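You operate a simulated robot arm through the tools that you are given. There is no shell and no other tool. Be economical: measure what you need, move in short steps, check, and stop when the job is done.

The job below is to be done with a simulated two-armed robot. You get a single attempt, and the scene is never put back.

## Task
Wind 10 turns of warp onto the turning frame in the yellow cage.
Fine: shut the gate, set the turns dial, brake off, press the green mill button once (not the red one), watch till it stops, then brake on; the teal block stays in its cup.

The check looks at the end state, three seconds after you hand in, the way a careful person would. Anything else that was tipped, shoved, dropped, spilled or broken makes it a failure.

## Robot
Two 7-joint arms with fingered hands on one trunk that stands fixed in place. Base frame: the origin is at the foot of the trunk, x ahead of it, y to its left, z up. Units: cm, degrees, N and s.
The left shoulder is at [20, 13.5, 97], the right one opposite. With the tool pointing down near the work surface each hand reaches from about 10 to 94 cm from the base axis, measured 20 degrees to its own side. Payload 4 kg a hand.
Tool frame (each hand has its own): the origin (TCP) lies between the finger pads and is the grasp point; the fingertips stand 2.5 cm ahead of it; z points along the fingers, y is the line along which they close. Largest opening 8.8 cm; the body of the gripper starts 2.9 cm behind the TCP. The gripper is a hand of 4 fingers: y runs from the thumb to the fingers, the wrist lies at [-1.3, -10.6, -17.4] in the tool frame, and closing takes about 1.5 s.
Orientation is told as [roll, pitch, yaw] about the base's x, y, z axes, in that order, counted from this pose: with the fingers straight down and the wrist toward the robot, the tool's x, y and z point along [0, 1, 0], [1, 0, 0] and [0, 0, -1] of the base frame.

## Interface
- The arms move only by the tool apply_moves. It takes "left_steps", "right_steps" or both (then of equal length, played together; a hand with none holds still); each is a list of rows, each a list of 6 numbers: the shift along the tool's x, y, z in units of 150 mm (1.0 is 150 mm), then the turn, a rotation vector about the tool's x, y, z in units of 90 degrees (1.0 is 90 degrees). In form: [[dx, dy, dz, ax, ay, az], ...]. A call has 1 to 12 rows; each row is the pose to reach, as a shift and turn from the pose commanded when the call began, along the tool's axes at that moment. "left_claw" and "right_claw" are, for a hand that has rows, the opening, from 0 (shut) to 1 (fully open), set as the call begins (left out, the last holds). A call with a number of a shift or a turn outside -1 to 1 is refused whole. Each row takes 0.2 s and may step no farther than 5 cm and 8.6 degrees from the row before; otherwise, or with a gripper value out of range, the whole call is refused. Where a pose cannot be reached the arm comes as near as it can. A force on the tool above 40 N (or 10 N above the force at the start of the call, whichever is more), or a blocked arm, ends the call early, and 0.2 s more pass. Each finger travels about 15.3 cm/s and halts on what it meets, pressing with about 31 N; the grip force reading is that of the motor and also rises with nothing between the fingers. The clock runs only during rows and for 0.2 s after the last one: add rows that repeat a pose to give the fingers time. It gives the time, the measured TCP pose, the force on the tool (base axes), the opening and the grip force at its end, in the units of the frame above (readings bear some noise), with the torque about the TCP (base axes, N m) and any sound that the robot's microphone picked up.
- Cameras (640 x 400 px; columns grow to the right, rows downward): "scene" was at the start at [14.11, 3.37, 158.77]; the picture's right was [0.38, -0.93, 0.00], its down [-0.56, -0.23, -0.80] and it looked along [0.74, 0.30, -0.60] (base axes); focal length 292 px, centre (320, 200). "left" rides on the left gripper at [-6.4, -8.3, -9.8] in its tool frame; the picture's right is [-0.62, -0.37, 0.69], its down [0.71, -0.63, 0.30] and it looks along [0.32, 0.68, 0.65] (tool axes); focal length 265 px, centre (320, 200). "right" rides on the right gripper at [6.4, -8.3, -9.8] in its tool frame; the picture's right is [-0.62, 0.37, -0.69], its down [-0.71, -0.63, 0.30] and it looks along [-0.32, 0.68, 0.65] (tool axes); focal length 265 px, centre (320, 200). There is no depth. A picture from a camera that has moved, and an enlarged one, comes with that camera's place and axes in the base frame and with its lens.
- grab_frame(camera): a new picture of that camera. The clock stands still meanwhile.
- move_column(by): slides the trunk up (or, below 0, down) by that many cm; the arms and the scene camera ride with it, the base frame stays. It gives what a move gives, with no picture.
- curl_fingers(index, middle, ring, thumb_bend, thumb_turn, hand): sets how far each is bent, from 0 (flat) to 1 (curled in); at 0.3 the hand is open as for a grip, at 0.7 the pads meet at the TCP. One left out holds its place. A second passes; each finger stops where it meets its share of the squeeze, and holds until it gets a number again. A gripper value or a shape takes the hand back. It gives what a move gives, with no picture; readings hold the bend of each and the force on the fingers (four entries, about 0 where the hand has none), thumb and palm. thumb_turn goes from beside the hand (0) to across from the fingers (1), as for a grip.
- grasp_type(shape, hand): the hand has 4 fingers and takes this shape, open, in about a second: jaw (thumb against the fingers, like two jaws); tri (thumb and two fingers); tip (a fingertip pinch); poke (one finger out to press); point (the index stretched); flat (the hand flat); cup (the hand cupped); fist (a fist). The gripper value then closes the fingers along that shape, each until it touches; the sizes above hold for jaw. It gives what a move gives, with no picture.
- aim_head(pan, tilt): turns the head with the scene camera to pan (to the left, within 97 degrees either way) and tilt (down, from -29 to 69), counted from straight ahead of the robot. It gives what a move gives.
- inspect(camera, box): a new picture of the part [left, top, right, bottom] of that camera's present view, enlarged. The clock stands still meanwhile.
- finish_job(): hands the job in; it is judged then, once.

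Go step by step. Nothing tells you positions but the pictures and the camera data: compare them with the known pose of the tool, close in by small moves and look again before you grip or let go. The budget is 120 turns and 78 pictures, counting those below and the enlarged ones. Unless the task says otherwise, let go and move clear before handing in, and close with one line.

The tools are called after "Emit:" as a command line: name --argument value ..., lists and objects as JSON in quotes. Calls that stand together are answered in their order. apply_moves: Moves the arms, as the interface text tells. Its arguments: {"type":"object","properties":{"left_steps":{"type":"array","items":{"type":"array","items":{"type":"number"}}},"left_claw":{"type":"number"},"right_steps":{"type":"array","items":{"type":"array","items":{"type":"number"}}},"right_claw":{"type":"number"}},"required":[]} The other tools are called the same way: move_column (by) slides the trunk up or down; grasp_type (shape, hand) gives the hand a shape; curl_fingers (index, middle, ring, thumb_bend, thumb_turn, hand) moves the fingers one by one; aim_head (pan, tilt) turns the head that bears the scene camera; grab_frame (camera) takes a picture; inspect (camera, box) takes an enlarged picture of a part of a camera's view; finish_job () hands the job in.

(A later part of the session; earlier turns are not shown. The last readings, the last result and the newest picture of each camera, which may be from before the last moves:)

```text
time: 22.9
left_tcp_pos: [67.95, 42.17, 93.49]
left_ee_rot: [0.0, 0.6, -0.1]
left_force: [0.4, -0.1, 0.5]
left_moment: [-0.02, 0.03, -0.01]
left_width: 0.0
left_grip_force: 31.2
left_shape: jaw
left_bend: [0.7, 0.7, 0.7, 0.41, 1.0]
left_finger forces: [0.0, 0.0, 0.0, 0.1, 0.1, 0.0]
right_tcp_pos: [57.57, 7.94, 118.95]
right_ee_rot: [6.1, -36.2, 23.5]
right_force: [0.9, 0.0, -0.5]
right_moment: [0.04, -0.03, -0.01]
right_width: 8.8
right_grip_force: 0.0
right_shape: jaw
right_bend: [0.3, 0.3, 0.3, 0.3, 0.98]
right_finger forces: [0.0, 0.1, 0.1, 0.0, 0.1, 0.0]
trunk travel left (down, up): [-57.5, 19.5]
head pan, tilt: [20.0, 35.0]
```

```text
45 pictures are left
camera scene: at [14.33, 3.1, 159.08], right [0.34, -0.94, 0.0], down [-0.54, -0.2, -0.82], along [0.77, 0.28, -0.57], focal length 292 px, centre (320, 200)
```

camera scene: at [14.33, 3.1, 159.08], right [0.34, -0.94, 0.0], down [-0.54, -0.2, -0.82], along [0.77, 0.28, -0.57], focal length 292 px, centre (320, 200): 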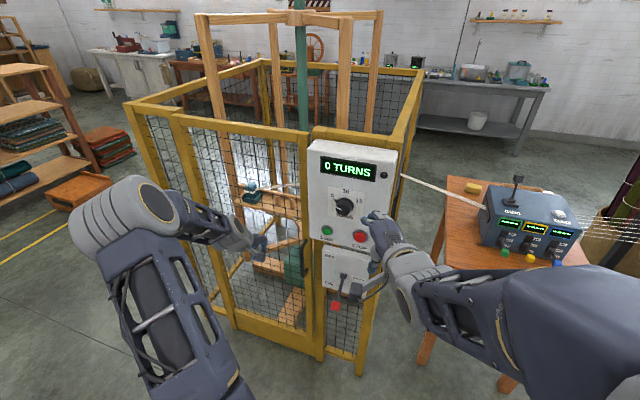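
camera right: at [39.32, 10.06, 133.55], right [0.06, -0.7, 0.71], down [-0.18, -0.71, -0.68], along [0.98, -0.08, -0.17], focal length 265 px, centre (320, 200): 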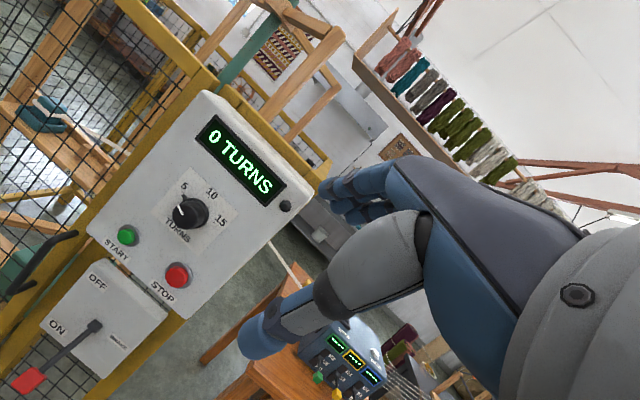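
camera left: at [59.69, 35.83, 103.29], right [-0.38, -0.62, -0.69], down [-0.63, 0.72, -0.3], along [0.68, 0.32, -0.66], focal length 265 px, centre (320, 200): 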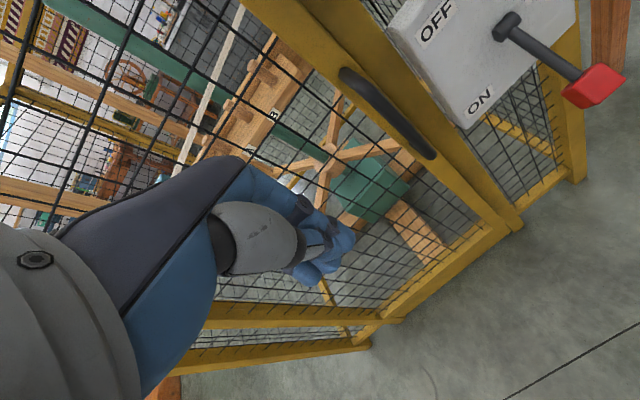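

It settled well. Now I'll turn to point forward in small steps.

Emit:
apply_moves --right_steps '[[0.011, 0.001, 0.037, -0.037, -0.043, -0.03], [0.022, 0.002, 0.073, -0.074, -0.087, -0.06], [0.033, 0.003, 0.11, -0.11, -0.13, -0.09], [0.043, 0.004, 0.147, -0.147, -0.173, -0.12], [0.054, 0.005, 0.183, -0.184, -0.217, -0.15], [0.065, 0.006, 0.22, -0.221, -0.26, -0.18], [0.076, 0.008, 0.257, -0.258, -0.303, -0.211], [0.087, 0.009, 0.293, -0.295, -0.347, -0.241], [0.098, 0.01, 0.33, -0.331, -0.39, -0.271], [0.108, 0.011, 0.367, -0.368, -0.433, -0.301], [0.119, 0.012, 0.403, -0.405, -0.477, -0.331], [0.13, 0.013, 0.44, -0.442, -0.52, -0.361]]'

Emit:
grab_frame --camera "scene"

Emit:
grab_frame --camera "right"

```text
time: 25.5
left_tcp_pos: [67.85, 42.06, 93.32]
left_ee_rot: [-0.2, 0.7, -0.1]
left_force: [0.4, 0.2, -0.6]
left_moment: [0.0, -0.01, 0.0]
left_width: 0.01
left_grip_force: 31.0
left_shape: jaw
left_bend: [0.7, 0.7, 0.7, 0.41, 1.0]
left_finger forces: [0.1, 0.0, 0.0, 0.1, 0.0, 0.0]
right_tcp_pos: [60.1, 11.93, 113.99]
right_ee_rot: [-90.5, -45.0, 90.0]
right_force: [1.2, -0.2, 0.1]
right_moment: [0.04, -0.01, -0.01]
right_width: 8.78
right_grip_force: 0.0
right_shape: jaw
right_bend: [0.3, 0.3, 0.3, 0.3, 0.98]
right_finger forces: [0.0, 0.1, 0.1, 0.0, 0.0, 0.0]
right hand out of reach, approached as far as the arm can: row 3, 4, 5, 6, 7, 8
trunk travel left (down, up): [-57.5, 19.5]
head pan, tilt: [20.0, 35.0]
```

```text
44 pictures are left
camera scene: at [14.33, 3.08, 159.08], right [0.34, -0.94, 0.0], down [-0.54, -0.2, -0.82], along [0.77, 0.28, -0.57], focal length 292 px, centre (320, 200)
```

scene: 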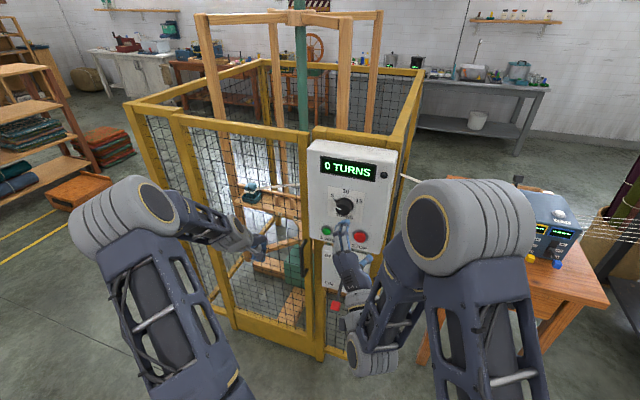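

```text
43 pictures are left
camera right: at [50.24, 10.71, 103.5], right [-0.7, -0.17, 0.7], down [0.3, -0.95, 0.06], along [0.65, 0.25, 0.72], focal length 265 px, centre (320, 200)
```

right: 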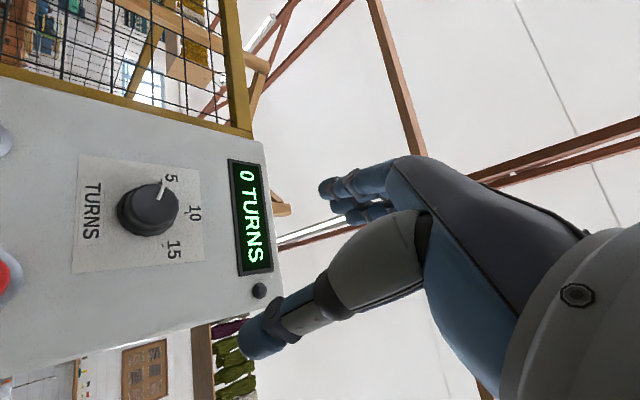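

The hand now points forward with the wrist lower right, as wanted. I'll line it up with the knob's axis at about [77, 19, 110.5], staying short of it, and look.

Emit:
apply_moves --right_steps '[[0.1, 0.033, 0.107, 0, 0, 0], [0.2, 0.066, 0.213, 0, 0, 0], [0.3, 0.1, 0.32, 0, 0, 0], [0.4, 0.133, 0.427, 0, 0, 0], [0.495, 0.165, 0.5, 0, 0, 0], [0.495, 0.165, 0.5, 0, 0, 0]]'

Emit:
grab_frame --camera "right"

Emit:
inspect --camera "scene" --box '[280, 130, 420, 260]'

```text
time: 26.9
left_tcp_pos: [67.89, 42.1, 93.41]
left_ee_rot: [-0.1, 0.7, -0.1]
left_force: [0.6, 0.3, 0.0]
left_moment: [0.01, 0.0, 0.01]
left_width: 0.0
left_grip_force: 31.1
left_shape: jaw
left_bend: [0.7, 0.7, 0.7, 0.41, 1.0]
left_finger forces: [0.1, 0.0, 0.0, 0.0, 0.0, 0.0]
right_tcp_pos: [67.58, 18.84, 110.35]
right_ee_rot: [-90.2, -44.9, 90.0]
right_force: [0.0, 0.7, 0.5]
right_moment: [0.02, 0.05, 0.0]
right_width: 8.78
right_grip_force: 0.0
right_shape: jaw
right_bend: [0.3, 0.3, 0.3, 0.3, 0.98]
right_finger forces: [0.1, 0.0, 0.0, 0.0, 0.0, 0.1]
trunk travel left (down, up): [-57.5, 19.5]
head pan, tilt: [20.0, 35.0]
```

```text
42 pictures are left
camera right: at [57.85, 17.6, 99.87], right [-0.7, -0.17, 0.7], down [0.3, -0.95, 0.06], along [0.65, 0.25, 0.71], focal length 265 px, centre (320, 200)
```

right: 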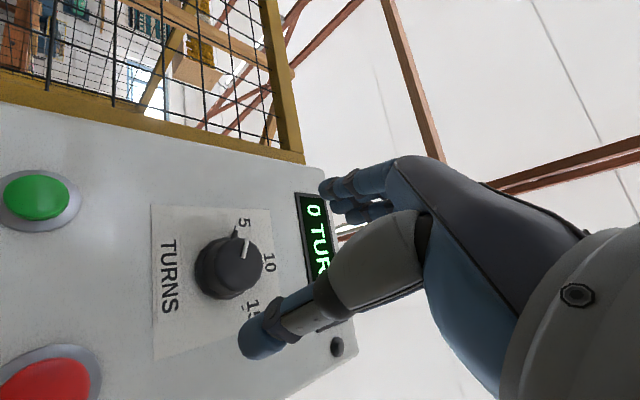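

```text
3.08 times, centred on (350, 195) of scene
camera zoom: at [14.34, 3.09, 159.08], right [0.34, -0.94, 0.0], down [-0.54, -0.2, -0.82], along [0.77, 0.28, -0.57], focal length 899 px, centre (228, 215)
```

zoom: 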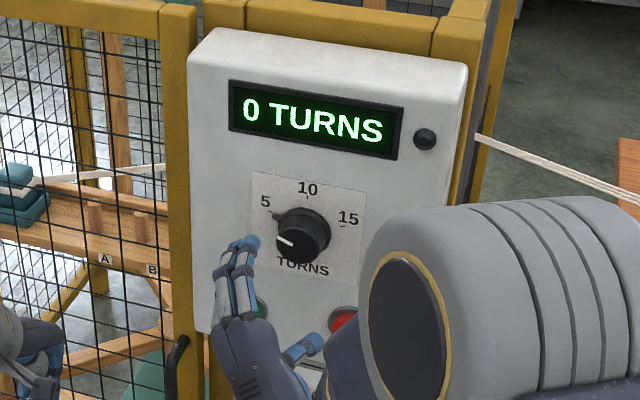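

Alignment looks good: knob cap at about [78.2, 19.2, 110.4]. I'll advance part way around the knob and look again.

Emit:
apply_moves --right_steps '[[0.008, 0.008, 0.1, 0, 0, 0], [0.016, 0.016, 0.2, 0, 0, 0], [0.016, 0.016, 0.3, 0, 0, 0], [0.016, 0.016, 0.4, 0, 0, 0], [0.016, 0.016, 0.5, 0, 0, 0], [0.016, 0.016, 0.5, 0, 0, 0]]'

Emit:
grab_frame --camera "right"

Emit:
inspect --camera "scene" --box '[300, 140, 400, 240]'

```text
time: 28.3
left_tcp_pos: [67.85, 42.17, 93.42]
left_ee_rot: [-0.1, 0.6, -0.1]
left_force: [0.2, 0.1, -0.5]
left_moment: [0.01, 0.0, -0.04]
left_width: 0.01
left_grip_force: 31.2
left_shape: jaw
left_bend: [0.7, 0.7, 0.7, 0.41, 1.0]
left_finger forces: [0.0, 0.0, 0.0, 0.0, 0.0, 0.0]
right_tcp_pos: [75.25, 19.24, 110.46]
right_ee_rot: [-90.3, -45.0, 90.0]
right_force: [-0.5, -0.6, 0.7]
right_moment: [-0.01, 0.01, -0.02]
right_width: 8.78
right_grip_force: 0.0
right_shape: jaw
right_bend: [0.3, 0.3, 0.3, 0.3, 0.98]
right_finger forces: [0.0, 0.0, 0.0, 0.0, 0.0, 0.1]
trunk travel left (down, up): [-57.5, 19.5]
head pan, tilt: [20.0, 35.0]
```

```text
40 pictures are left
camera right: at [65.43, 17.86, 99.96], right [-0.7, -0.17, 0.7], down [0.3, -0.95, 0.06], along [0.65, 0.25, 0.71], focal length 265 px, centre (320, 200)
```

right: 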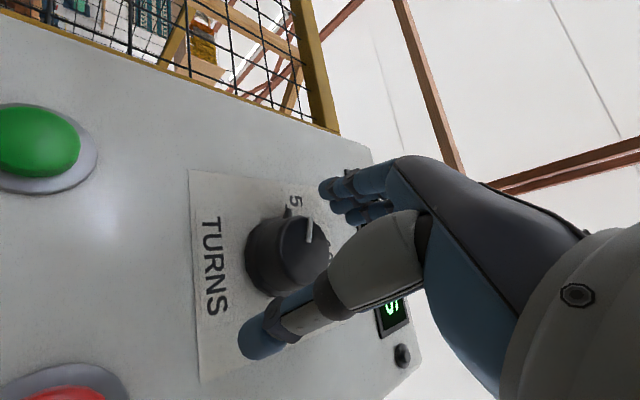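

```text
4.00 times, centred on (350, 190) of scene
camera zoom: at [14.34, 3.1, 159.08], right [0.34, -0.94, 0.0], down [-0.54, -0.2, -0.82], along [0.77, 0.28, -0.57], focal length 1168 px, centre (200, 240)
```

zoom: 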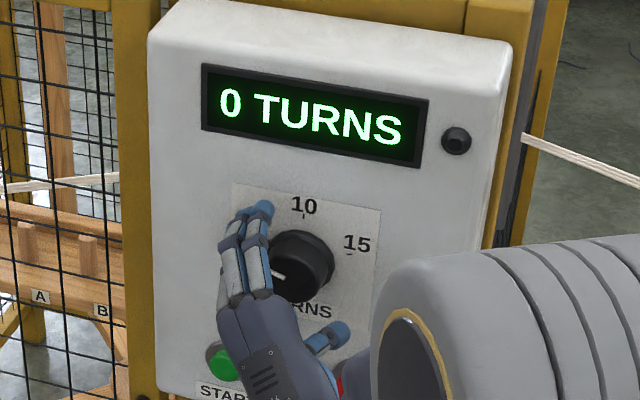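

The fingers straddle the knob. I'll advance a bit more, then close.

Emit:
apply_moves --right_steps '[[0, 0, 0.06, 0, 0, 0], [0, 0, 0.12, 0, 0, 0], [0, 0, 0.17, 0, 0, 0], [0, 0, 0.17, 0, 0, 0]]'

Emit:
apply_moves --right_steps '[[0, 0, 0, 0, 0, 0], [0, 0, 0, 0, 0, 0], [0, 0, 0, 0, 0, 0], [0, 0, 0, 0, 0, 0], [0, 0, 0, 0, 0, 0], [0, 0, 0, 0, 0, 0]]' --right_claw 0.4

Emit:
inspect --camera "scene" --box '[300, 140, 400, 240]'

Emit:
grab_frame --camera "right"

```text
time: 29.4
left_tcp_pos: [67.87, 42.2, 93.45]
left_ee_rot: [-0.1, 0.7, -0.1]
left_force: [0.1, 0.1, 0.5]
left_moment: [0.0, 0.02, 0.0]
left_width: 0.0
left_grip_force: 31.0
left_shape: jaw
left_bend: [0.7, 0.7, 0.7, 0.41, 1.0]
left_finger forces: [0.0, 0.0, 0.0, 0.1, 0.0, 0.1]
right_tcp_pos: [77.2, 19.67, 110.41]
right_ee_rot: [-90.1, -45.0, 90.6]
right_force: [-28.1, -8.0, -0.4]
right_moment: [0.25, -1.08, 0.54]
right_width: 8.49
right_grip_force: 0.0
right_shape: jaw
right_bend: [0.3, 0.3, 0.3, 0.29, 0.98]
right_finger forces: [0.6, 27.1, 0.0, 0.0, 1.1, 0.0]
trunk travel left (down, up): [-57.5, 19.5]
head pan, tilt: [20.0, 35.0]
stopped in row 4 (right hand): the force on the tool passed its limit at 44 N (the readings are from after the stop); the commanded pose is now the measured one
```

```text
time: 29.8
left_tcp_pos: [67.73, 42.19, 93.38]
left_ee_rot: [-0.1, 0.6, -0.1]
left_force: [-0.4, -0.1, -0.4]
left_moment: [0.01, 0.01, 0.01]
left_width: 0.01
left_grip_force: 31.2
left_shape: jaw
left_bend: [0.7, 0.7, 0.7, 0.41, 1.0]
left_finger forces: [0.0, 0.0, 0.1, 0.1, 0.1, 0.0]
right_tcp_pos: [76.81, 20.06, 110.1]
right_ee_rot: [-89.6, -44.9, 90.7]
right_force: [-28.3, -4.7, -7.4]
right_moment: [-0.14, 0.52, -0.58]
right_width: 3.68
right_grip_force: 31.2
right_shape: jaw
right_bend: [0.75, 0.5, 0.52, 0.69, 1.0]
right_finger forces: [11.2, 13.2, 3.3, 0.0, 44.5, 0.1]
trunk travel left (down, up): [-57.5, 19.5]
head pan, tilt: [20.0, 35.0]
stopped in row 2 (right hand): the force on the tool passed its limit at 47 N (the readings are from after the stop); the commanded pose is now the measured one
```

```text
4.00 times, centred on (350, 190) of scene
camera zoom: at [14.24, 3.09, 159.06], right [0.34, -0.94, 0.0], down [-0.54, -0.2, -0.82], along [0.77, 0.28, -0.57], focal length 1168 px, centre (200, 240)
```

zoom: 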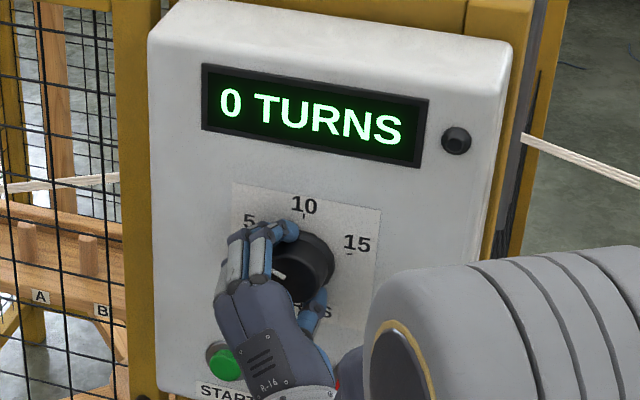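

```text
37 pictures are left
camera right: at [67.05, 18.55, 99.66], right [-0.69, -0.19, 0.7], down [0.32, -0.94, 0.06], along [0.65, 0.27, 0.71], focal length 265 px, centre (320, 200)
```

right: 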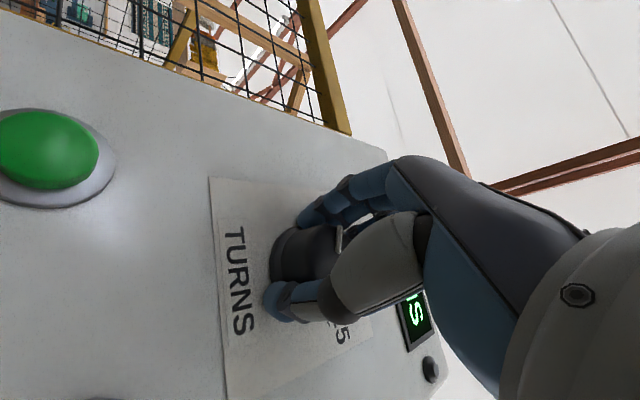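

The knob is held but the fingertips press on the panel. I'll ease back slightly and recentre before turning.

Emit:
apply_moves --right_steps '[[-0.015, -0.007, -0.025, 0, 0, 0], [-0.033, -0.014, -0.05, 0, 0, 0], [-0.033, -0.014, -0.05, 0, 0, 0]]'

```text
time: 30.6
left_tcp_pos: [67.96, 42.24, 93.31]
left_ee_rot: [-0.2, 0.8, -0.1]
left_force: [0.2, -0.5, -0.4]
left_moment: [0.0, 0.0, 0.04]
left_width: 0.02
left_grip_force: 31.1
left_shape: jaw
left_bend: [0.7, 0.7, 0.7, 0.41, 1.0]
left_finger forces: [0.0, 0.0, 0.0, 0.0, 0.0, 0.0]
right_tcp_pos: [76.74, 19.28, 110.47]
right_ee_rot: [-89.9, -45.0, 90.6]
right_force: [19.4, 11.2, -5.4]
right_moment: [-0.02, 0.0, 0.18]
right_width: 3.23
right_grip_force: 31.4
right_shape: jaw
right_bend: [0.74, 0.5, 0.56, 0.73, 0.93]
right_finger forces: [15.0, 19.1, 0.7, 0.0, 24.3, 0.0]
trunk travel left (down, up): [-57.5, 19.5]
head pan, tilt: [20.0, 35.0]
```

The knob is firmly gripped. I'll turn about 30° clockwise and look.

Emit:
apply_moves --right_steps '[[0, 0, 0.01, 0, 0, 0.05], [0, 0, 0.015, 0, 0, 0.11], [0, 0, 0.015, 0, 0, 0.17], [0, 0, 0.015, 0, 0, 0.23], [0, 0, 0.015, 0, 0, 0.29], [0, 0, 0.015, 0, 0, 0.34]]'

Emit:
inspect --camera "scene" --box '[300, 140, 400, 240]'

```text
time: 32.0
left_tcp_pos: [67.94, 42.19, 93.44]
left_ee_rot: [-0.1, 0.6, -0.1]
left_force: [-0.5, -0.6, 0.2]
left_moment: [0.0, 0.02, -0.03]
left_width: 0.0
left_grip_force: 30.7
left_shape: jaw
left_bend: [0.7, 0.7, 0.7, 0.41, 1.0]
left_finger forces: [0.0, 0.0, 0.0, 0.1, 0.0, 0.1]
right_tcp_pos: [76.75, 19.55, 110.59]
right_ee_rot: [-90.1, -75.7, 90.9]
right_force: [1.3, 7.5, 3.3]
right_moment: [-0.03, -0.25, 0.05]
right_width: 3.2
right_grip_force: 31.2
right_shape: jaw
right_bend: [0.74, 0.5, 0.56, 0.73, 0.94]
right_finger forces: [15.1, 15.4, 2.2, 0.0, 25.7, 0.0]
trunk travel left (down, up): [-57.5, 19.5]
head pan, tilt: [20.0, 35.0]
```

```text
4.00 times, centred on (350, 190) of scene
camera zoom: at [14.33, 3.12, 159.09], right [0.34, -0.94, 0.0], down [-0.54, -0.2, -0.82], along [0.77, 0.28, -0.57], focal length 1168 px, centre (200, 240)
```

zoom: 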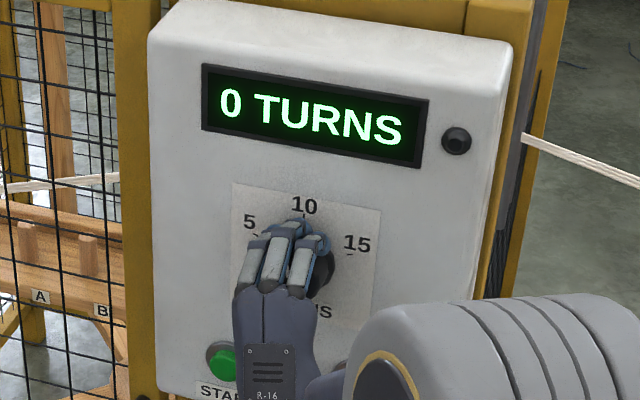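

The knob follows the hand. I'll turn another 33°, then check the pointer.

Emit:
apply_moves --right_steps '[[0, 0, 0, 0, 0, 0.06], [0, 0, 0, 0, 0, 0.12], [0, 0, 0, 0, 0, 0.18], [0, 0, 0, 0, 0, 0.24], [0, 0, 0, 0, 0, 0.3], [0, 0, 0, 0, 0, 0.36]]'

Emit:
grab_frame --camera "right"

Emit:
inspect --camera "scene" --box '[300, 140, 400, 240]'

```text
time: 33.4
left_tcp_pos: [67.88, 42.26, 93.33]
left_ee_rot: [-0.2, 0.7, -0.1]
left_force: [0.3, 0.2, -0.6]
left_moment: [0.01, 0.02, -0.01]
left_width: 0.01
left_grip_force: 31.1
left_shape: jaw
left_bend: [0.7, 0.7, 0.7, 0.41, 1.0]
left_finger forces: [0.0, 0.0, 0.0, 0.1, 0.0, 0.0]
right_tcp_pos: [76.68, 19.34, 110.59]
right_ee_rot: [90.1, -71.8, -89.3]
right_force: [9.7, 7.8, 13.1]
right_moment: [-0.01, -0.41, -0.06]
right_width: 3.28
right_grip_force: 30.8
right_shape: jaw
right_bend: [0.74, 0.49, 0.55, 0.74, 0.93]
right_finger forces: [16.3, 17.6, 2.2, 0.0, 24.1, 0.1]
trunk travel left (down, up): [-57.5, 19.5]
head pan, tilt: [20.0, 35.0]
```

```text
35 pictures are left
camera right: at [66.75, 27.95, 104.63], right [-0.68, -0.71, 0.16], down [0.31, -0.48, -0.82], along [0.66, -0.51, 0.55], focal length 265 px, centre (320, 200)
```

right: 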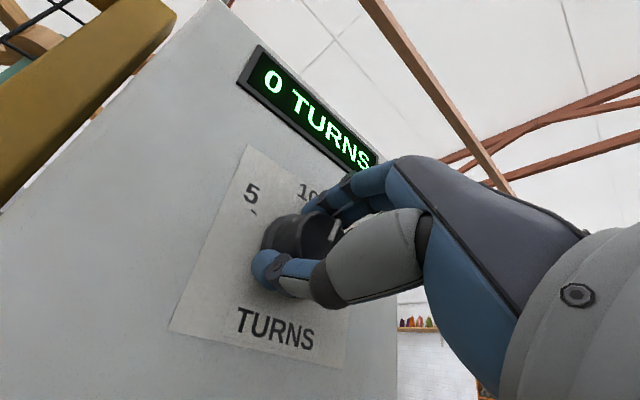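

```text
4.00 times, centred on (350, 190) of scene
camera zoom: at [14.35, 3.12, 159.09], right [0.34, -0.94, 0.0], down [-0.54, -0.2, -0.82], along [0.77, 0.28, -0.57], focal length 1168 px, centre (200, 240)
```

zoom: 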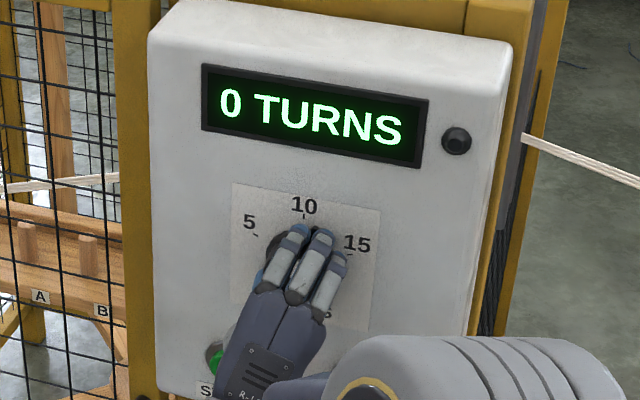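

The pointer should be near 10. I'll open moderately, back out, and check it.

Emit:
apply_moves --right_steps '[[0, 0, 0, 0, 0, 0], [0, 0, 0, 0, 0, 0], [0, 0, 0, 0, 0, 0], [0, 0, -0.1, 0, 0, 0], [0, 0, -0.25, 0, 0, 0], [0, 0, -0.4, 0, 0, 0], [0, 0, -0.55, 0, 0, 0]]' --right_claw 0.75

Emit:
grab_frame --camera "right"

Emit:
inspect --camera "scene" --box '[300, 140, 400, 240]'

```text
time: 35.0
left_tcp_pos: [67.95, 42.21, 93.42]
left_ee_rot: [-0.2, 0.8, -0.1]
left_force: [0.0, 0.4, 0.3]
left_moment: [-0.01, 0.0, 0.01]
left_width: 0.01
left_grip_force: 31.0
left_shape: jaw
left_bend: [0.7, 0.7, 0.7, 0.41, 1.0]
left_finger forces: [0.0, 0.0, 0.0, 0.0, 0.0, 0.0]
right_tcp_pos: [68.35, 19.22, 110.5]
right_ee_rot: [89.8, -72.0, -89.1]
right_force: [1.2, 0.0, -0.2]
right_moment: [0.0, -0.02, 0.01]
right_width: 6.58
right_grip_force: 0.2
right_shape: jaw
right_bend: [0.27, 0.36, 0.33, 0.54, 0.99]
right_finger forces: [0.0, 0.0, 0.0, 0.0, 0.0, 0.0]
trunk travel left (down, up): [-57.5, 19.5]
head pan, tilt: [20.0, 35.0]
```

```text
33 pictures are left
camera right: at [58.48, 27.79, 104.5], right [-0.68, -0.71, 0.16], down [0.31, -0.48, -0.82], along [0.66, -0.51, 0.55], focal length 265 px, centre (320, 200)
```

right: 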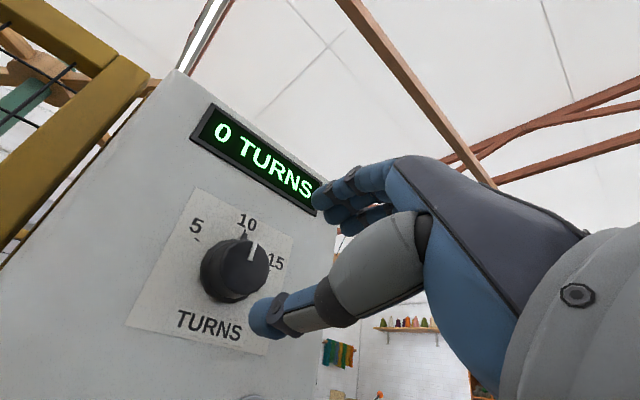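

```text
4.00 times, centred on (350, 190) of scene
camera zoom: at [14.37, 3.08, 159.08], right [0.34, -0.94, 0.0], down [-0.54, -0.2, -0.82], along [0.77, 0.28, -0.57], focal length 1168 px, centre (200, 240)
```

zoom: 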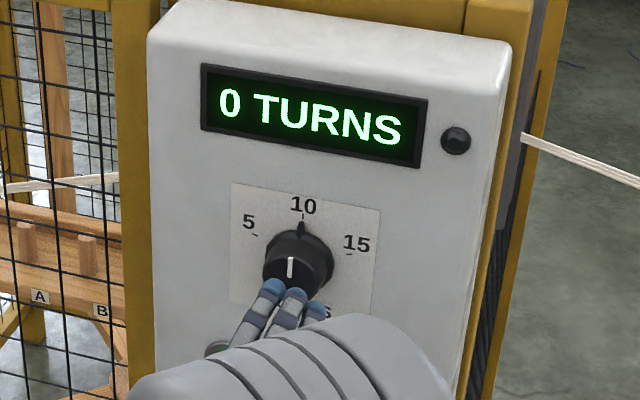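

Emit:
inspect --camera "right" --box '[170, 190, 300, 320]'

```text
3.08 times, centred on (235, 255) of right
camera zoom: at [58.48, 27.79, 104.5], right [-0.68, -0.71, 0.16], down [0.31, -0.48, -0.82], along [0.66, -0.51, 0.55], focal length 817 px, centre (582, 31)
```

zoom: 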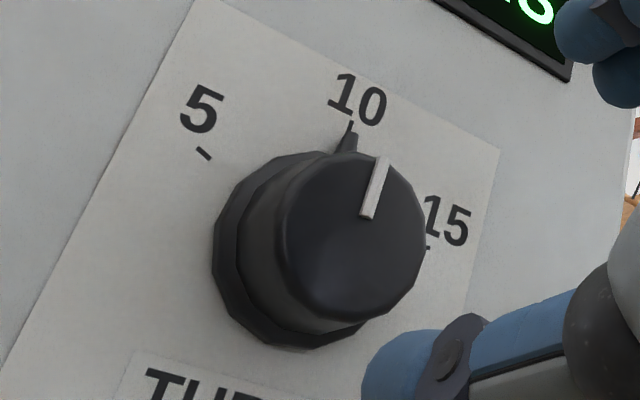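

The dial points exactly at 10. The brake knob sits at about [74.6, 19.3, 71] on a lever pivoted near [81.5, 19.2, 77.5], sticking out and down for ON. I'll bring the right hand back and down, and straddle the knob with the jaws.

Emit:
apply_moves --right_steps '[[0, 0, -0.1, 0, 0, -0.04], [0, 0, -0.2, 0, 0, -0.1], [-0.045, -0.137, -0.267, 0, 0, -0.17], [-0.09, -0.275, -0.267, 0, 0, -0.25], [-0.135, -0.412, -0.267, 0, 0, -0.33], [-0.18, -0.55, -0.267, 0, 0, -0.42], [-0.224, -0.687, -0.267, 0, 0, -0.42], [-0.268, -0.824, -0.267, 0, 0, -0.42]]'

Emit:
grab_frame --camera "scene"

```text
time: 36.8
left_tcp_pos: [67.93, 42.2, 93.41]
left_ee_rot: [-0.1, 0.8, -0.1]
left_force: [-0.4, 0.0, 0.0]
left_moment: [0.0, -0.02, 0.01]
left_width: 0.0
left_grip_force: 31.3
left_shape: jaw
left_bend: [0.7, 0.7, 0.7, 0.41, 1.0]
left_finger forces: [0.1, 0.1, 0.0, 0.1, 0.1, 0.0]
right_tcp_pos: [64.6, 19.01, 97.48]
right_ee_rot: [-89.8, -70.2, 90.5]
right_force: [-0.3, 0.0, 0.3]
right_moment: [0.02, 0.02, 0.01]
right_width: 6.57
right_grip_force: 0.2
right_shape: jaw
right_bend: [0.27, 0.36, 0.33, 0.54, 0.99]
right_finger forces: [0.0, 0.0, 0.1, 0.0, 0.0, 0.1]
trunk travel left (down, up): [-57.5, 19.5]
head pan, tilt: [20.0, 35.0]
```

```text
30 pictures are left
camera scene: at [14.33, 3.09, 159.08], right [0.34, -0.94, 0.0], down [-0.54, -0.2, -0.82], along [0.77, 0.28, -0.57], focal length 292 px, centre (320, 200)
```

scene: 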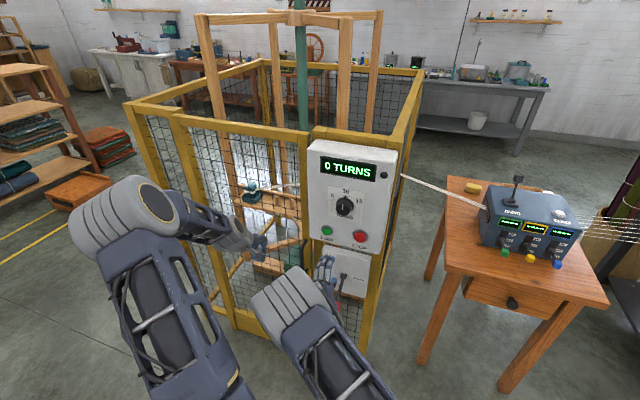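

Emit:
apply_moves --right_steps '[[0.08, -0.2, 0, 0, 0, 0], [0.16, -0.4, 0, 0, 0, 0], [0.24, -0.6, 0, 0, 0, 0], [0.315, -0.808, 0, 0, 0, 0], [0.315, -0.808, 0, 0, 0, 0]]'

Emit:
apply_moves --right_steps '[[0.08, -0.2, 0, 0, 0, 0], [0.16, -0.4, 0, 0, 0, 0], [0.24, -0.6, 0, 0, 0, 0], [0.315, -0.808, 0, 0, 0, 0], [0.315, -0.808, 0, 0, 0, 0]]'

Emit:
aim_head --pan 20 --tilt 45

Emit:
grab_frame --camera "right"

Emit:
grab_frame --camera "scene"

```text
time: 38.0
left_tcp_pos: [67.88, 42.22, 93.49]
left_ee_rot: [-0.2, 0.8, 0.0]
left_force: [0.2, -0.4, 0.1]
left_moment: [0.0, 0.01, -0.02]
left_width: 0.0
left_grip_force: 31.1
left_shape: jaw
left_bend: [0.7, 0.7, 0.7, 0.41, 1.0]
left_finger forces: [0.0, 0.0, 0.0, 0.1, 0.1, 0.1]
right_tcp_pos: [64.48, 19.63, 84.49]
right_ee_rot: [-89.8, -70.2, 90.5]
right_force: [0.1, -0.1, 0.0]
right_moment: [0.01, 0.0, 0.04]
right_width: 6.56
right_grip_force: 0.1
right_shape: jaw
right_bend: [0.27, 0.36, 0.33, 0.54, 0.99]
right_finger forces: [0.0, 0.0, 0.1, 0.0, 0.0, 0.0]
trunk travel left (down, up): [-57.5, 19.5]
head pan, tilt: [20.0, 35.0]
```

```text
time: 39.2
left_tcp_pos: [67.82, 42.24, 93.39]
left_ee_rot: [-0.1, 0.7, -0.1]
left_force: [0.4, -0.7, -0.5]
left_moment: [0.02, 0.01, -0.01]
left_width: 0.0
left_grip_force: 30.8
left_shape: jaw
left_bend: [0.7, 0.7, 0.7, 0.41, 1.0]
left_finger forces: [0.0, 0.1, 0.1, 0.0, 0.0, 0.1]
right_tcp_pos: [64.4, 20.15, 71.27]
right_ee_rot: [-89.7, -70.1, 90.6]
right_force: [0.2, -0.2, 0.6]
right_moment: [-0.01, 0.02, -0.01]
right_width: 6.58
right_grip_force: 0.0
right_shape: jaw
right_bend: [0.27, 0.36, 0.33, 0.54, 0.99]
right_finger forces: [0.0, 0.0, 0.0, 0.0, 0.0, 0.0]
trunk travel left (down, up): [-57.5, 19.5]
head pan, tilt: [20.0, 35.0]
```

```text
time: 39.9
left_tcp_pos: [67.91, 42.2, 93.22]
left_ee_rot: [-0.1, 0.7, -0.1]
left_force: [0.1, 0.0, 0.1]
left_moment: [0.02, -0.03, -0.01]
left_width: 0.0
left_grip_force: 31.0
left_shape: jaw
left_bend: [0.7, 0.7, 0.7, 0.41, 1.0]
left_finger forces: [0.1, 0.0, 0.0, 0.0, 0.1, 0.0]
right_tcp_pos: [64.42, 19.96, 71.4]
right_ee_rot: [-89.8, -70.1, 90.5]
right_force: [0.0, -0.4, -0.5]
right_moment: [0.0, -0.01, 0.01]
right_width: 6.61
right_grip_force: 0.0
right_shape: jaw
right_bend: [0.27, 0.36, 0.33, 0.54, 0.99]
right_finger forces: [0.0, 0.1, 0.0, 0.0, 0.0, 0.1]
trunk travel left (down, up): [-57.5, 19.5]
head pan, tilt: [20.0, 45.0]
```

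```text
29 pictures are left
camera right: at [54.56, 23.17, 61.25], right [-0.69, -0.47, 0.56], down [0.32, -0.88, -0.35], along [0.66, -0.06, 0.75], focal length 265 px, centre (320, 200)
```

right: 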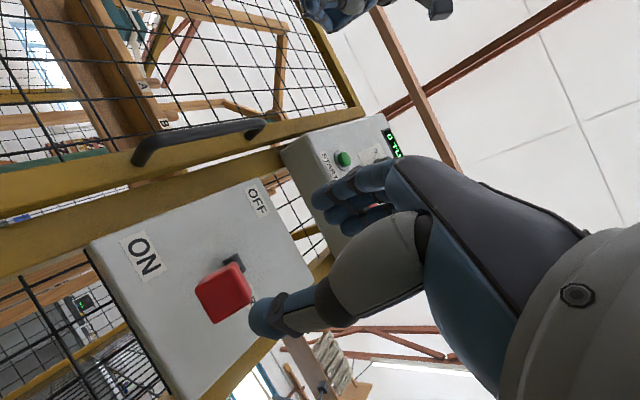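

```text
28 pictures are left
camera scene: at [13.71, 2.87, 157.6], right [0.34, -0.94, 0.0], down [-0.66, -0.24, -0.71], along [0.66, 0.24, -0.71], focal length 292 px, centre (320, 200)
```

scene: 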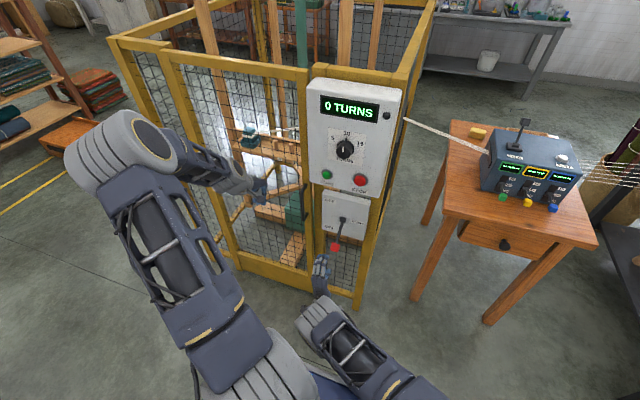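

The knob is at about [74.6, 19.4, 70]. I'll open wider, go slightly lower and advance so the thumb is under it and the fingers above.

Emit:
apply_moves --right_steps '[[-0.01, -0.089, 0, 0, 0, 0], [-0.01, -0.089, 0, 0, 0, 0], [-0.01, -0.089, 0, 0, 0, 0], [-0.01, -0.089, 0.12, 0, 0, 0], [-0.01, -0.089, 0.24, 0, 0, 0], [-0.01, -0.089, 0.36, 0, 0, 0], [-0.01, -0.089, 0.48, 0, 0, 0], [-0.01, -0.089, 0.55, 0, 0, 0]]' --right_claw 1

Emit:
grab_frame --camera "right"

Emit:
inspect --camera "scene" --box '[290, 170, 400, 310]'

```text
time: 41.7
left_tcp_pos: [67.93, 42.15, 93.4]
left_ee_rot: [-0.1, 0.7, -0.1]
left_force: [0.0, 0.4, -0.8]
left_moment: [-0.04, 0.0, 0.01]
left_width: 0.0
left_grip_force: 31.2
left_shape: jaw
left_bend: [0.7, 0.7, 0.7, 0.41, 1.0]
left_finger forces: [0.0, 0.1, 0.0, 0.1, 0.0, 0.0]
right_tcp_pos: [70.6, 20.17, 72.4]
right_ee_rot: [-89.7, -70.0, 90.5]
right_force: [-0.7, 0.9, -0.1]
right_moment: [0.01, 0.01, -0.01]
right_width: 8.79
right_grip_force: 0.1
right_shape: jaw
right_bend: [0.3, 0.3, 0.3, 0.3, 0.98]
right_finger forces: [0.1, 0.1, 0.0, 0.1, 0.0, 0.0]
right hand out of reach, approached as far as the arm can: row 1, 4, 5, 6, 7, 8
trunk travel left (down, up): [-57.5, 19.5]
head pan, tilt: [20.0, 45.0]
```

```text
27 pictures are left
camera right: at [60.64, 23.19, 62.35], right [-0.69, -0.47, 0.56], down [0.32, -0.88, -0.35], along [0.66, -0.06, 0.75], focal length 265 px, centre (320, 200)
```

right: 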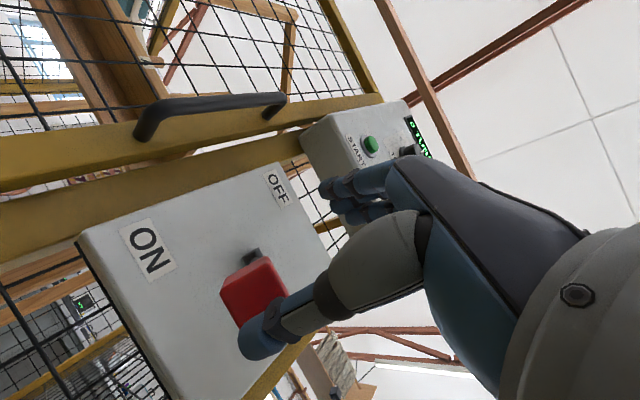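

```text
2.86 times, centred on (345, 240) of scene
camera zoom: at [13.71, 2.87, 157.59], right [0.34, -0.94, 0.0], down [-0.66, -0.24, -0.71], along [0.66, 0.24, -0.71], focal length 835 px, centre (249, 86)
```

zoom: 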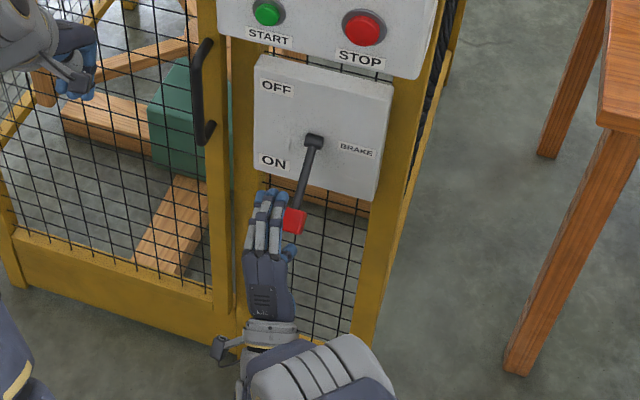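

Reach is at its limit here, so I'll back off, lower the trunk and come in again.

Emit:
apply_moves --right_steps '[[0, 0, -0.15, 0, 0, 0], [0, 0, -0.3, 0, 0, 0], [0, 0, -0.45, 0, 0, 0]]'

Emit:
move_column --by -15

```text
time: 42.5
left_tcp_pos: [67.95, 42.18, 93.37]
left_ee_rot: [0.0, 0.7, -0.1]
left_force: [1.0, 0.2, 0.1]
left_moment: [0.04, -0.01, 0.02]
left_width: 0.0
left_grip_force: 31.0
left_shape: jaw
left_bend: [0.7, 0.7, 0.7, 0.41, 1.0]
left_finger forces: [0.0, 0.0, 0.0, 0.0, 0.0, 0.0]
right_tcp_pos: [63.79, 20.04, 72.37]
right_ee_rot: [-89.9, -70.3, 90.7]
right_force: [-0.3, -0.9, -0.1]
right_moment: [0.04, 0.01, -0.04]
right_width: 8.79
right_grip_force: 0.0
right_shape: jaw
right_bend: [0.3, 0.3, 0.3, 0.3, 0.98]
right_finger forces: [0.0, 0.1, 0.0, 0.1, 0.0, 0.0]
trunk travel left (down, up): [-57.5, 19.5]
head pan, tilt: [20.0, 45.0]
```

```text
time: 44.3
left_tcp_pos: [67.82, 42.23, 78.35]
left_ee_rot: [-0.1, 0.7, -0.1]
left_force: [-0.4, -0.4, 0.3]
left_moment: [0.01, -0.02, 0.05]
left_width: 0.0
left_grip_force: 31.5
left_shape: jaw
left_bend: [0.7, 0.7, 0.7, 0.41, 1.0]
left_finger forces: [0.0, 0.0, 0.0, 0.0, 0.1, 0.0]
right_tcp_pos: [63.79, 20.02, 57.47]
right_ee_rot: [-89.8, -70.2, 90.6]
right_force: [-0.1, 0.9, -0.2]
right_moment: [-0.01, -0.01, 0.0]
right_width: 8.81
right_grip_force: 0.0
right_shape: jaw
right_bend: [0.3, 0.3, 0.3, 0.3, 0.98]
right_finger forces: [0.1, 0.0, 0.0, 0.0, 0.1, 0.1]
trunk travel left (down, up): [-42.5, 34.5]
head pan, tilt: [20.0, 45.0]
```

Emit:
apply_moves --right_steps '[[-0.067, 0.194, 0, 0, 0, 0], [-0.134, 0.388, 0, 0, 0, 0], [-0.2, 0.58, 0, 0, 0, 0], [-0.268, 0.775, 0, 0, 0, 0], [-0.268, 0.775, 0.13, 0, 0, 0], [-0.268, 0.775, 0.26, 0, 0, 0], [-0.268, 0.775, 0.39, 0, 0, 0], [-0.268, 0.775, 0.52, 0, 0, 0], [-0.268, 0.775, 0.52, 0, 0, 0]]'

Emit:
grab_frame --camera "right"

Emit:
inspect --camera "scene" --box '[290, 140, 400, 280]'

```text
time: 46.3
left_tcp_pos: [67.89, 42.31, 78.46]
left_ee_rot: [-0.1, 0.9, -0.1]
left_force: [0.2, 0.5, 0.1]
left_moment: [0.02, 0.0, 0.02]
left_width: 0.01
left_grip_force: 30.8
left_shape: jaw
left_bend: [0.7, 0.7, 0.7, 0.41, 1.0]
left_finger forces: [0.0, 0.0, 0.0, 0.0, 0.0, 0.0]
right_tcp_pos: [71.5, 20.29, 69.63]
right_ee_rot: [-89.7, -70.2, 90.5]
right_force: [0.0, 0.3, 0.0]
right_moment: [-0.01, -0.03, 0.0]
right_width: 8.76
right_grip_force: 0.1
right_shape: jaw
right_bend: [0.3, 0.3, 0.3, 0.3, 0.98]
right_finger forces: [0.1, 0.1, 0.1, 0.0, 0.0, 0.1]
trunk travel left (down, up): [-42.5, 34.5]
head pan, tilt: [20.0, 45.0]
```

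```text
25 pictures are left
camera right: at [61.63, 23.31, 59.7], right [-0.69, -0.47, 0.56], down [0.32, -0.88, -0.35], along [0.66, -0.06, 0.75], focal length 265 px, centre (320, 200)
```

right: 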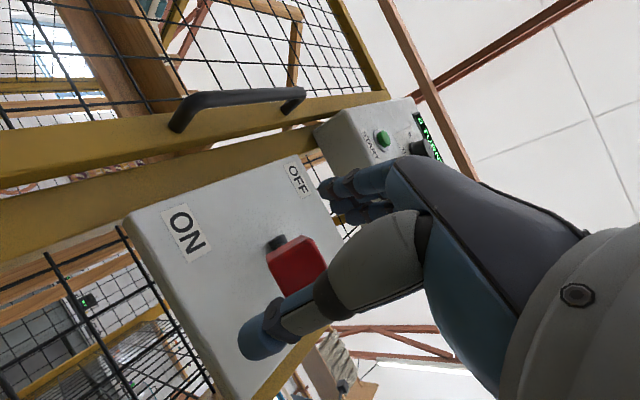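

```text
2.86 times, centred on (345, 210) of scene
camera zoom: at [13.7, 2.87, 142.6], right [0.34, -0.94, 0.0], down [-0.66, -0.24, -0.71], along [0.66, 0.24, -0.71], focal length 835 px, centre (249, 171)
```

zoom: 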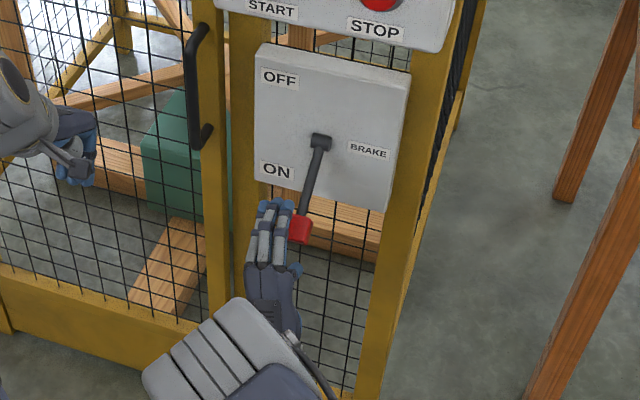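

The thumb is below the knob and the fingers above. I'll advance a touch, then lift along the lever's arc.

Emit:
apply_moves --right_steps '[[0, 0, 0.06, 0, 0, 0], [0, 0, 0.12, 0, 0, 0], [-0.034, 0.094, 0.1, 0, 0, 0], [-0.068, 0.188, 0.08, 0, 0, 0], [-0.103, 0.282, 0.05, 0, 0, 0], [-0.137, 0.376, 0.02, 0, 0, 0], [-0.171, 0.47, 0.0, 0, 0, 0], [-0.205, 0.564, -0.01, 0, 0, 0], [-0.24, 0.658, -0.01, 0, 0, 0]]'

Emit:
inspect --camera "scene" --box '[290, 140, 400, 280]'

```text
time: 48.3
left_tcp_pos: [67.98, 42.14, 78.43]
left_ee_rot: [-0.2, 0.7, -0.1]
left_force: [-0.3, 0.9, -0.7]
left_moment: [0.01, -0.01, 0.01]
left_width: 0.0
left_grip_force: 30.4
left_shape: jaw
left_bend: [0.7, 0.7, 0.7, 0.41, 1.0]
left_finger forces: [0.0, 0.1, 0.0, 0.0, 0.1, 0.0]
right_tcp_pos: [71.36, 20.33, 79.46]
right_ee_rot: [-89.1, -70.1, 90.1]
right_force: [-0.5, 0.8, 1.0]
right_moment: [0.0, -0.01, -0.02]
right_width: 8.81
right_grip_force: 0.0
right_shape: jaw
right_bend: [0.3, 0.3, 0.3, 0.3, 0.97]
right_finger forces: [0.0, 0.0, 0.0, 0.0, 0.0, 0.0]
trunk travel left (down, up): [-42.5, 34.5]
head pan, tilt: [20.0, 45.0]
stopped in row 9 (right hand): the force on the tool passed its limit at 44 N (the readings are from after the stop); the commanded pose is now the measured one
```

```text
2.86 times, centred on (345, 210) of scene
camera zoom: at [13.72, 2.86, 142.62], right [0.34, -0.94, 0.0], down [-0.66, -0.24, -0.71], along [0.66, 0.24, -0.71], focal length 835 px, centre (249, 171)
```

zoom: 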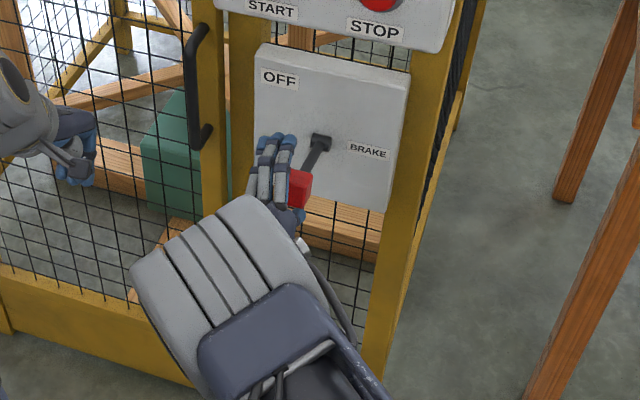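

The lever is rising. There was a brief force spike, so I'll continue up in small steps, slightly further back.

Emit:
apply_moves --right_steps '[[0, 0, -0.04, 0, 0, 0], [-0.017, 0.047, -0.05, 0, 0, 0], [-0.034, 0.094, -0.05, 0, 0, 0], [-0.051, 0.141, -0.05, 0, 0, 0], [-0.068, 0.188, -0.05, 0, 0, 0], [-0.085, 0.235, -0.04, 0, 0, 0], [-0.103, 0.282, -0.02, 0, 0, 0], [-0.12, 0.33, 0, 0, 0, 0]]'

Emit:
inspect --camera "scene" --box '[290, 140, 400, 280]'

Emit:
grab_frame --camera "right"

```text
time: 50.1
left_tcp_pos: [67.89, 42.06, 78.39]
left_ee_rot: [-0.1, 0.7, -0.1]
left_force: [-0.1, -0.7, -0.8]
left_moment: [0.01, 0.01, 0.0]
left_width: 0.01
left_grip_force: 31.1
left_shape: jaw
left_bend: [0.7, 0.7, 0.7, 0.41, 1.0]
left_finger forces: [0.1, 0.0, 0.1, 0.1, 0.0, 0.0]
right_tcp_pos: [71.35, 20.21, 84.57]
right_ee_rot: [-88.9, -70.1, 90.0]
right_force: [0.0, 0.2, 0.3]
right_moment: [0.03, -0.01, 0.01]
right_width: 8.81
right_grip_force: 0.0
right_shape: jaw
right_bend: [0.3, 0.3, 0.3, 0.3, 0.97]
right_finger forces: [0.0, 0.0, 0.0, 0.2, 0.0, 0.0]
trunk travel left (down, up): [-42.5, 34.5]
head pan, tilt: [20.0, 45.0]
```

```text
2.86 times, centred on (345, 210) of scene
camera zoom: at [13.71, 2.87, 142.59], right [0.34, -0.94, 0.0], down [-0.66, -0.24, -0.71], along [0.66, 0.24, -0.71], focal length 835 px, centre (249, 171)
```

zoom: 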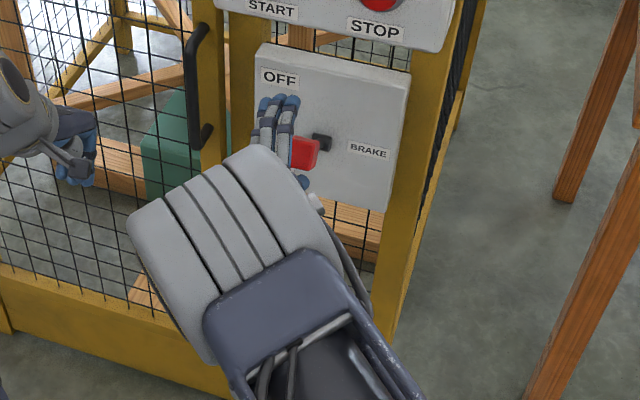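

```text
21 pictures are left
camera right: at [61.34, 23.22, 74.67], right [-0.68, -0.47, 0.56], down [0.32, -0.88, -0.35], along [0.66, -0.06, 0.75], focal length 265 px, centre (320, 200)
```

right: 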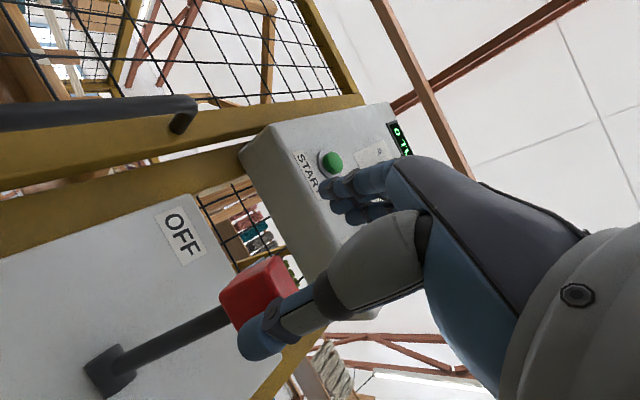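

The lever is past horizontal. I'll go on up and forward until it meets its OFF stop.

Emit:
apply_moves --right_steps '[[-0.017, 0.047, 0.02, 0, 0, 0], [-0.034, 0.094, 0.04, 0, 0, 0], [-0.051, 0.141, 0.06, 0, 0, 0], [-0.068, 0.188, 0.09, 0, 0, 0], [-0.085, 0.235, 0.12, 0, 0, 0]]'

Emit:
grab_frame --camera "right"

```text
time: 51.3
left_tcp_pos: [67.88, 42.31, 78.3]
left_ee_rot: [-0.1, 0.8, -0.1]
left_force: [-0.8, -0.6, -0.2]
left_moment: [0.05, 0.0, 0.01]
left_width: 0.0
left_grip_force: 31.2
left_shape: jaw
left_bend: [0.7, 0.7, 0.7, 0.41, 1.0]
left_finger forces: [0.1, 0.1, 0.1, 0.0, 0.1, 0.1]
right_tcp_pos: [72.58, 20.38, 87.12]
right_ee_rot: [-84.7, -69.6, 86.6]
right_force: [-16.3, -2.6, -15.9]
right_moment: [0.13, 0.94, -0.28]
right_width: 8.8
right_grip_force: 0.1
right_shape: jaw
right_bend: [0.3, 0.3, 0.3, 0.03, 0.94]
right_finger forces: [0.0, 0.0, 0.0, 0.0, 22.2, 0.0]
trunk travel left (down, up): [-42.5, 34.5]
head pan, tilt: [20.0, 45.0]
stopped in row 5 (right hand): the force on the tool passed its limit at 46 N (the readings are from after the stop); the commanded pose is now the measured one
```

```text
20 pictures are left
camera right: at [62.42, 23.34, 77.38], right [-0.66, -0.47, 0.58], down [0.31, -0.88, -0.35], along [0.68, -0.05, 0.73], focal length 265 px, centre (320, 200)
```

right: 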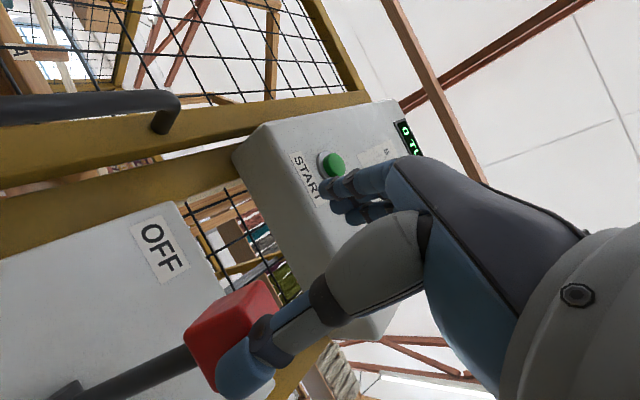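

The lever is up against its OFF stop. I'll withdraw the hand and verify.

Emit:
apply_moves --right_steps '[[0.01, -0.03, -0.03, 0, 0, 0], [0.01, -0.03, -0.15, 0, 0, 0], [0.01, -0.03, -0.35, 0, 0, 0], [0.01, -0.03, -0.6, 0, 0, 0], [0.01, -0.03, -0.8, 0, 0, 0]]'

Emit:
inspect --camera "scene" --box '[270, 60, 430, 240]'

```text
time: 52.5
left_tcp_pos: [67.91, 42.11, 78.46]
left_ee_rot: [-0.2, 0.7, -0.2]
left_force: [-0.5, -0.8, -0.2]
left_moment: [0.01, 0.02, 0.01]
left_width: 0.02
left_grip_force: 30.7
left_shape: jaw
left_bend: [0.7, 0.7, 0.7, 0.41, 1.0]
left_finger forces: [0.1, 0.0, 0.1, 0.0, 0.1, 0.0]
right_tcp_pos: [60.7, 20.14, 87.43]
right_ee_rot: [-86.6, -69.9, 87.7]
right_force: [1.2, -0.4, 0.2]
right_moment: [0.0, -0.03, -0.01]
right_width: 8.79
right_grip_force: 0.1
right_shape: jaw
right_bend: [0.3, 0.3, 0.3, 0.3, 0.97]
right_finger forces: [0.0, 0.0, 0.1, 0.0, 0.0, 0.0]
trunk travel left (down, up): [-42.5, 34.5]
head pan, tilt: [20.0, 45.0]
```

```text
2.22 times, centred on (350, 150) of scene
camera zoom: at [13.72, 2.86, 142.6], right [0.34, -0.94, 0.0], down [-0.66, -0.24, -0.71], along [0.66, 0.24, -0.71], focal length 649 px, centre (253, 311)
```

zoom: 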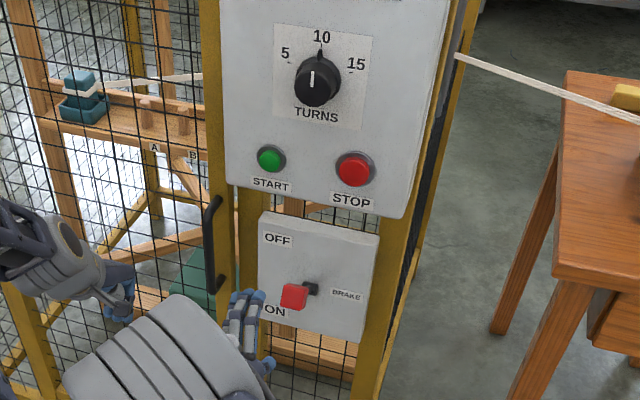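

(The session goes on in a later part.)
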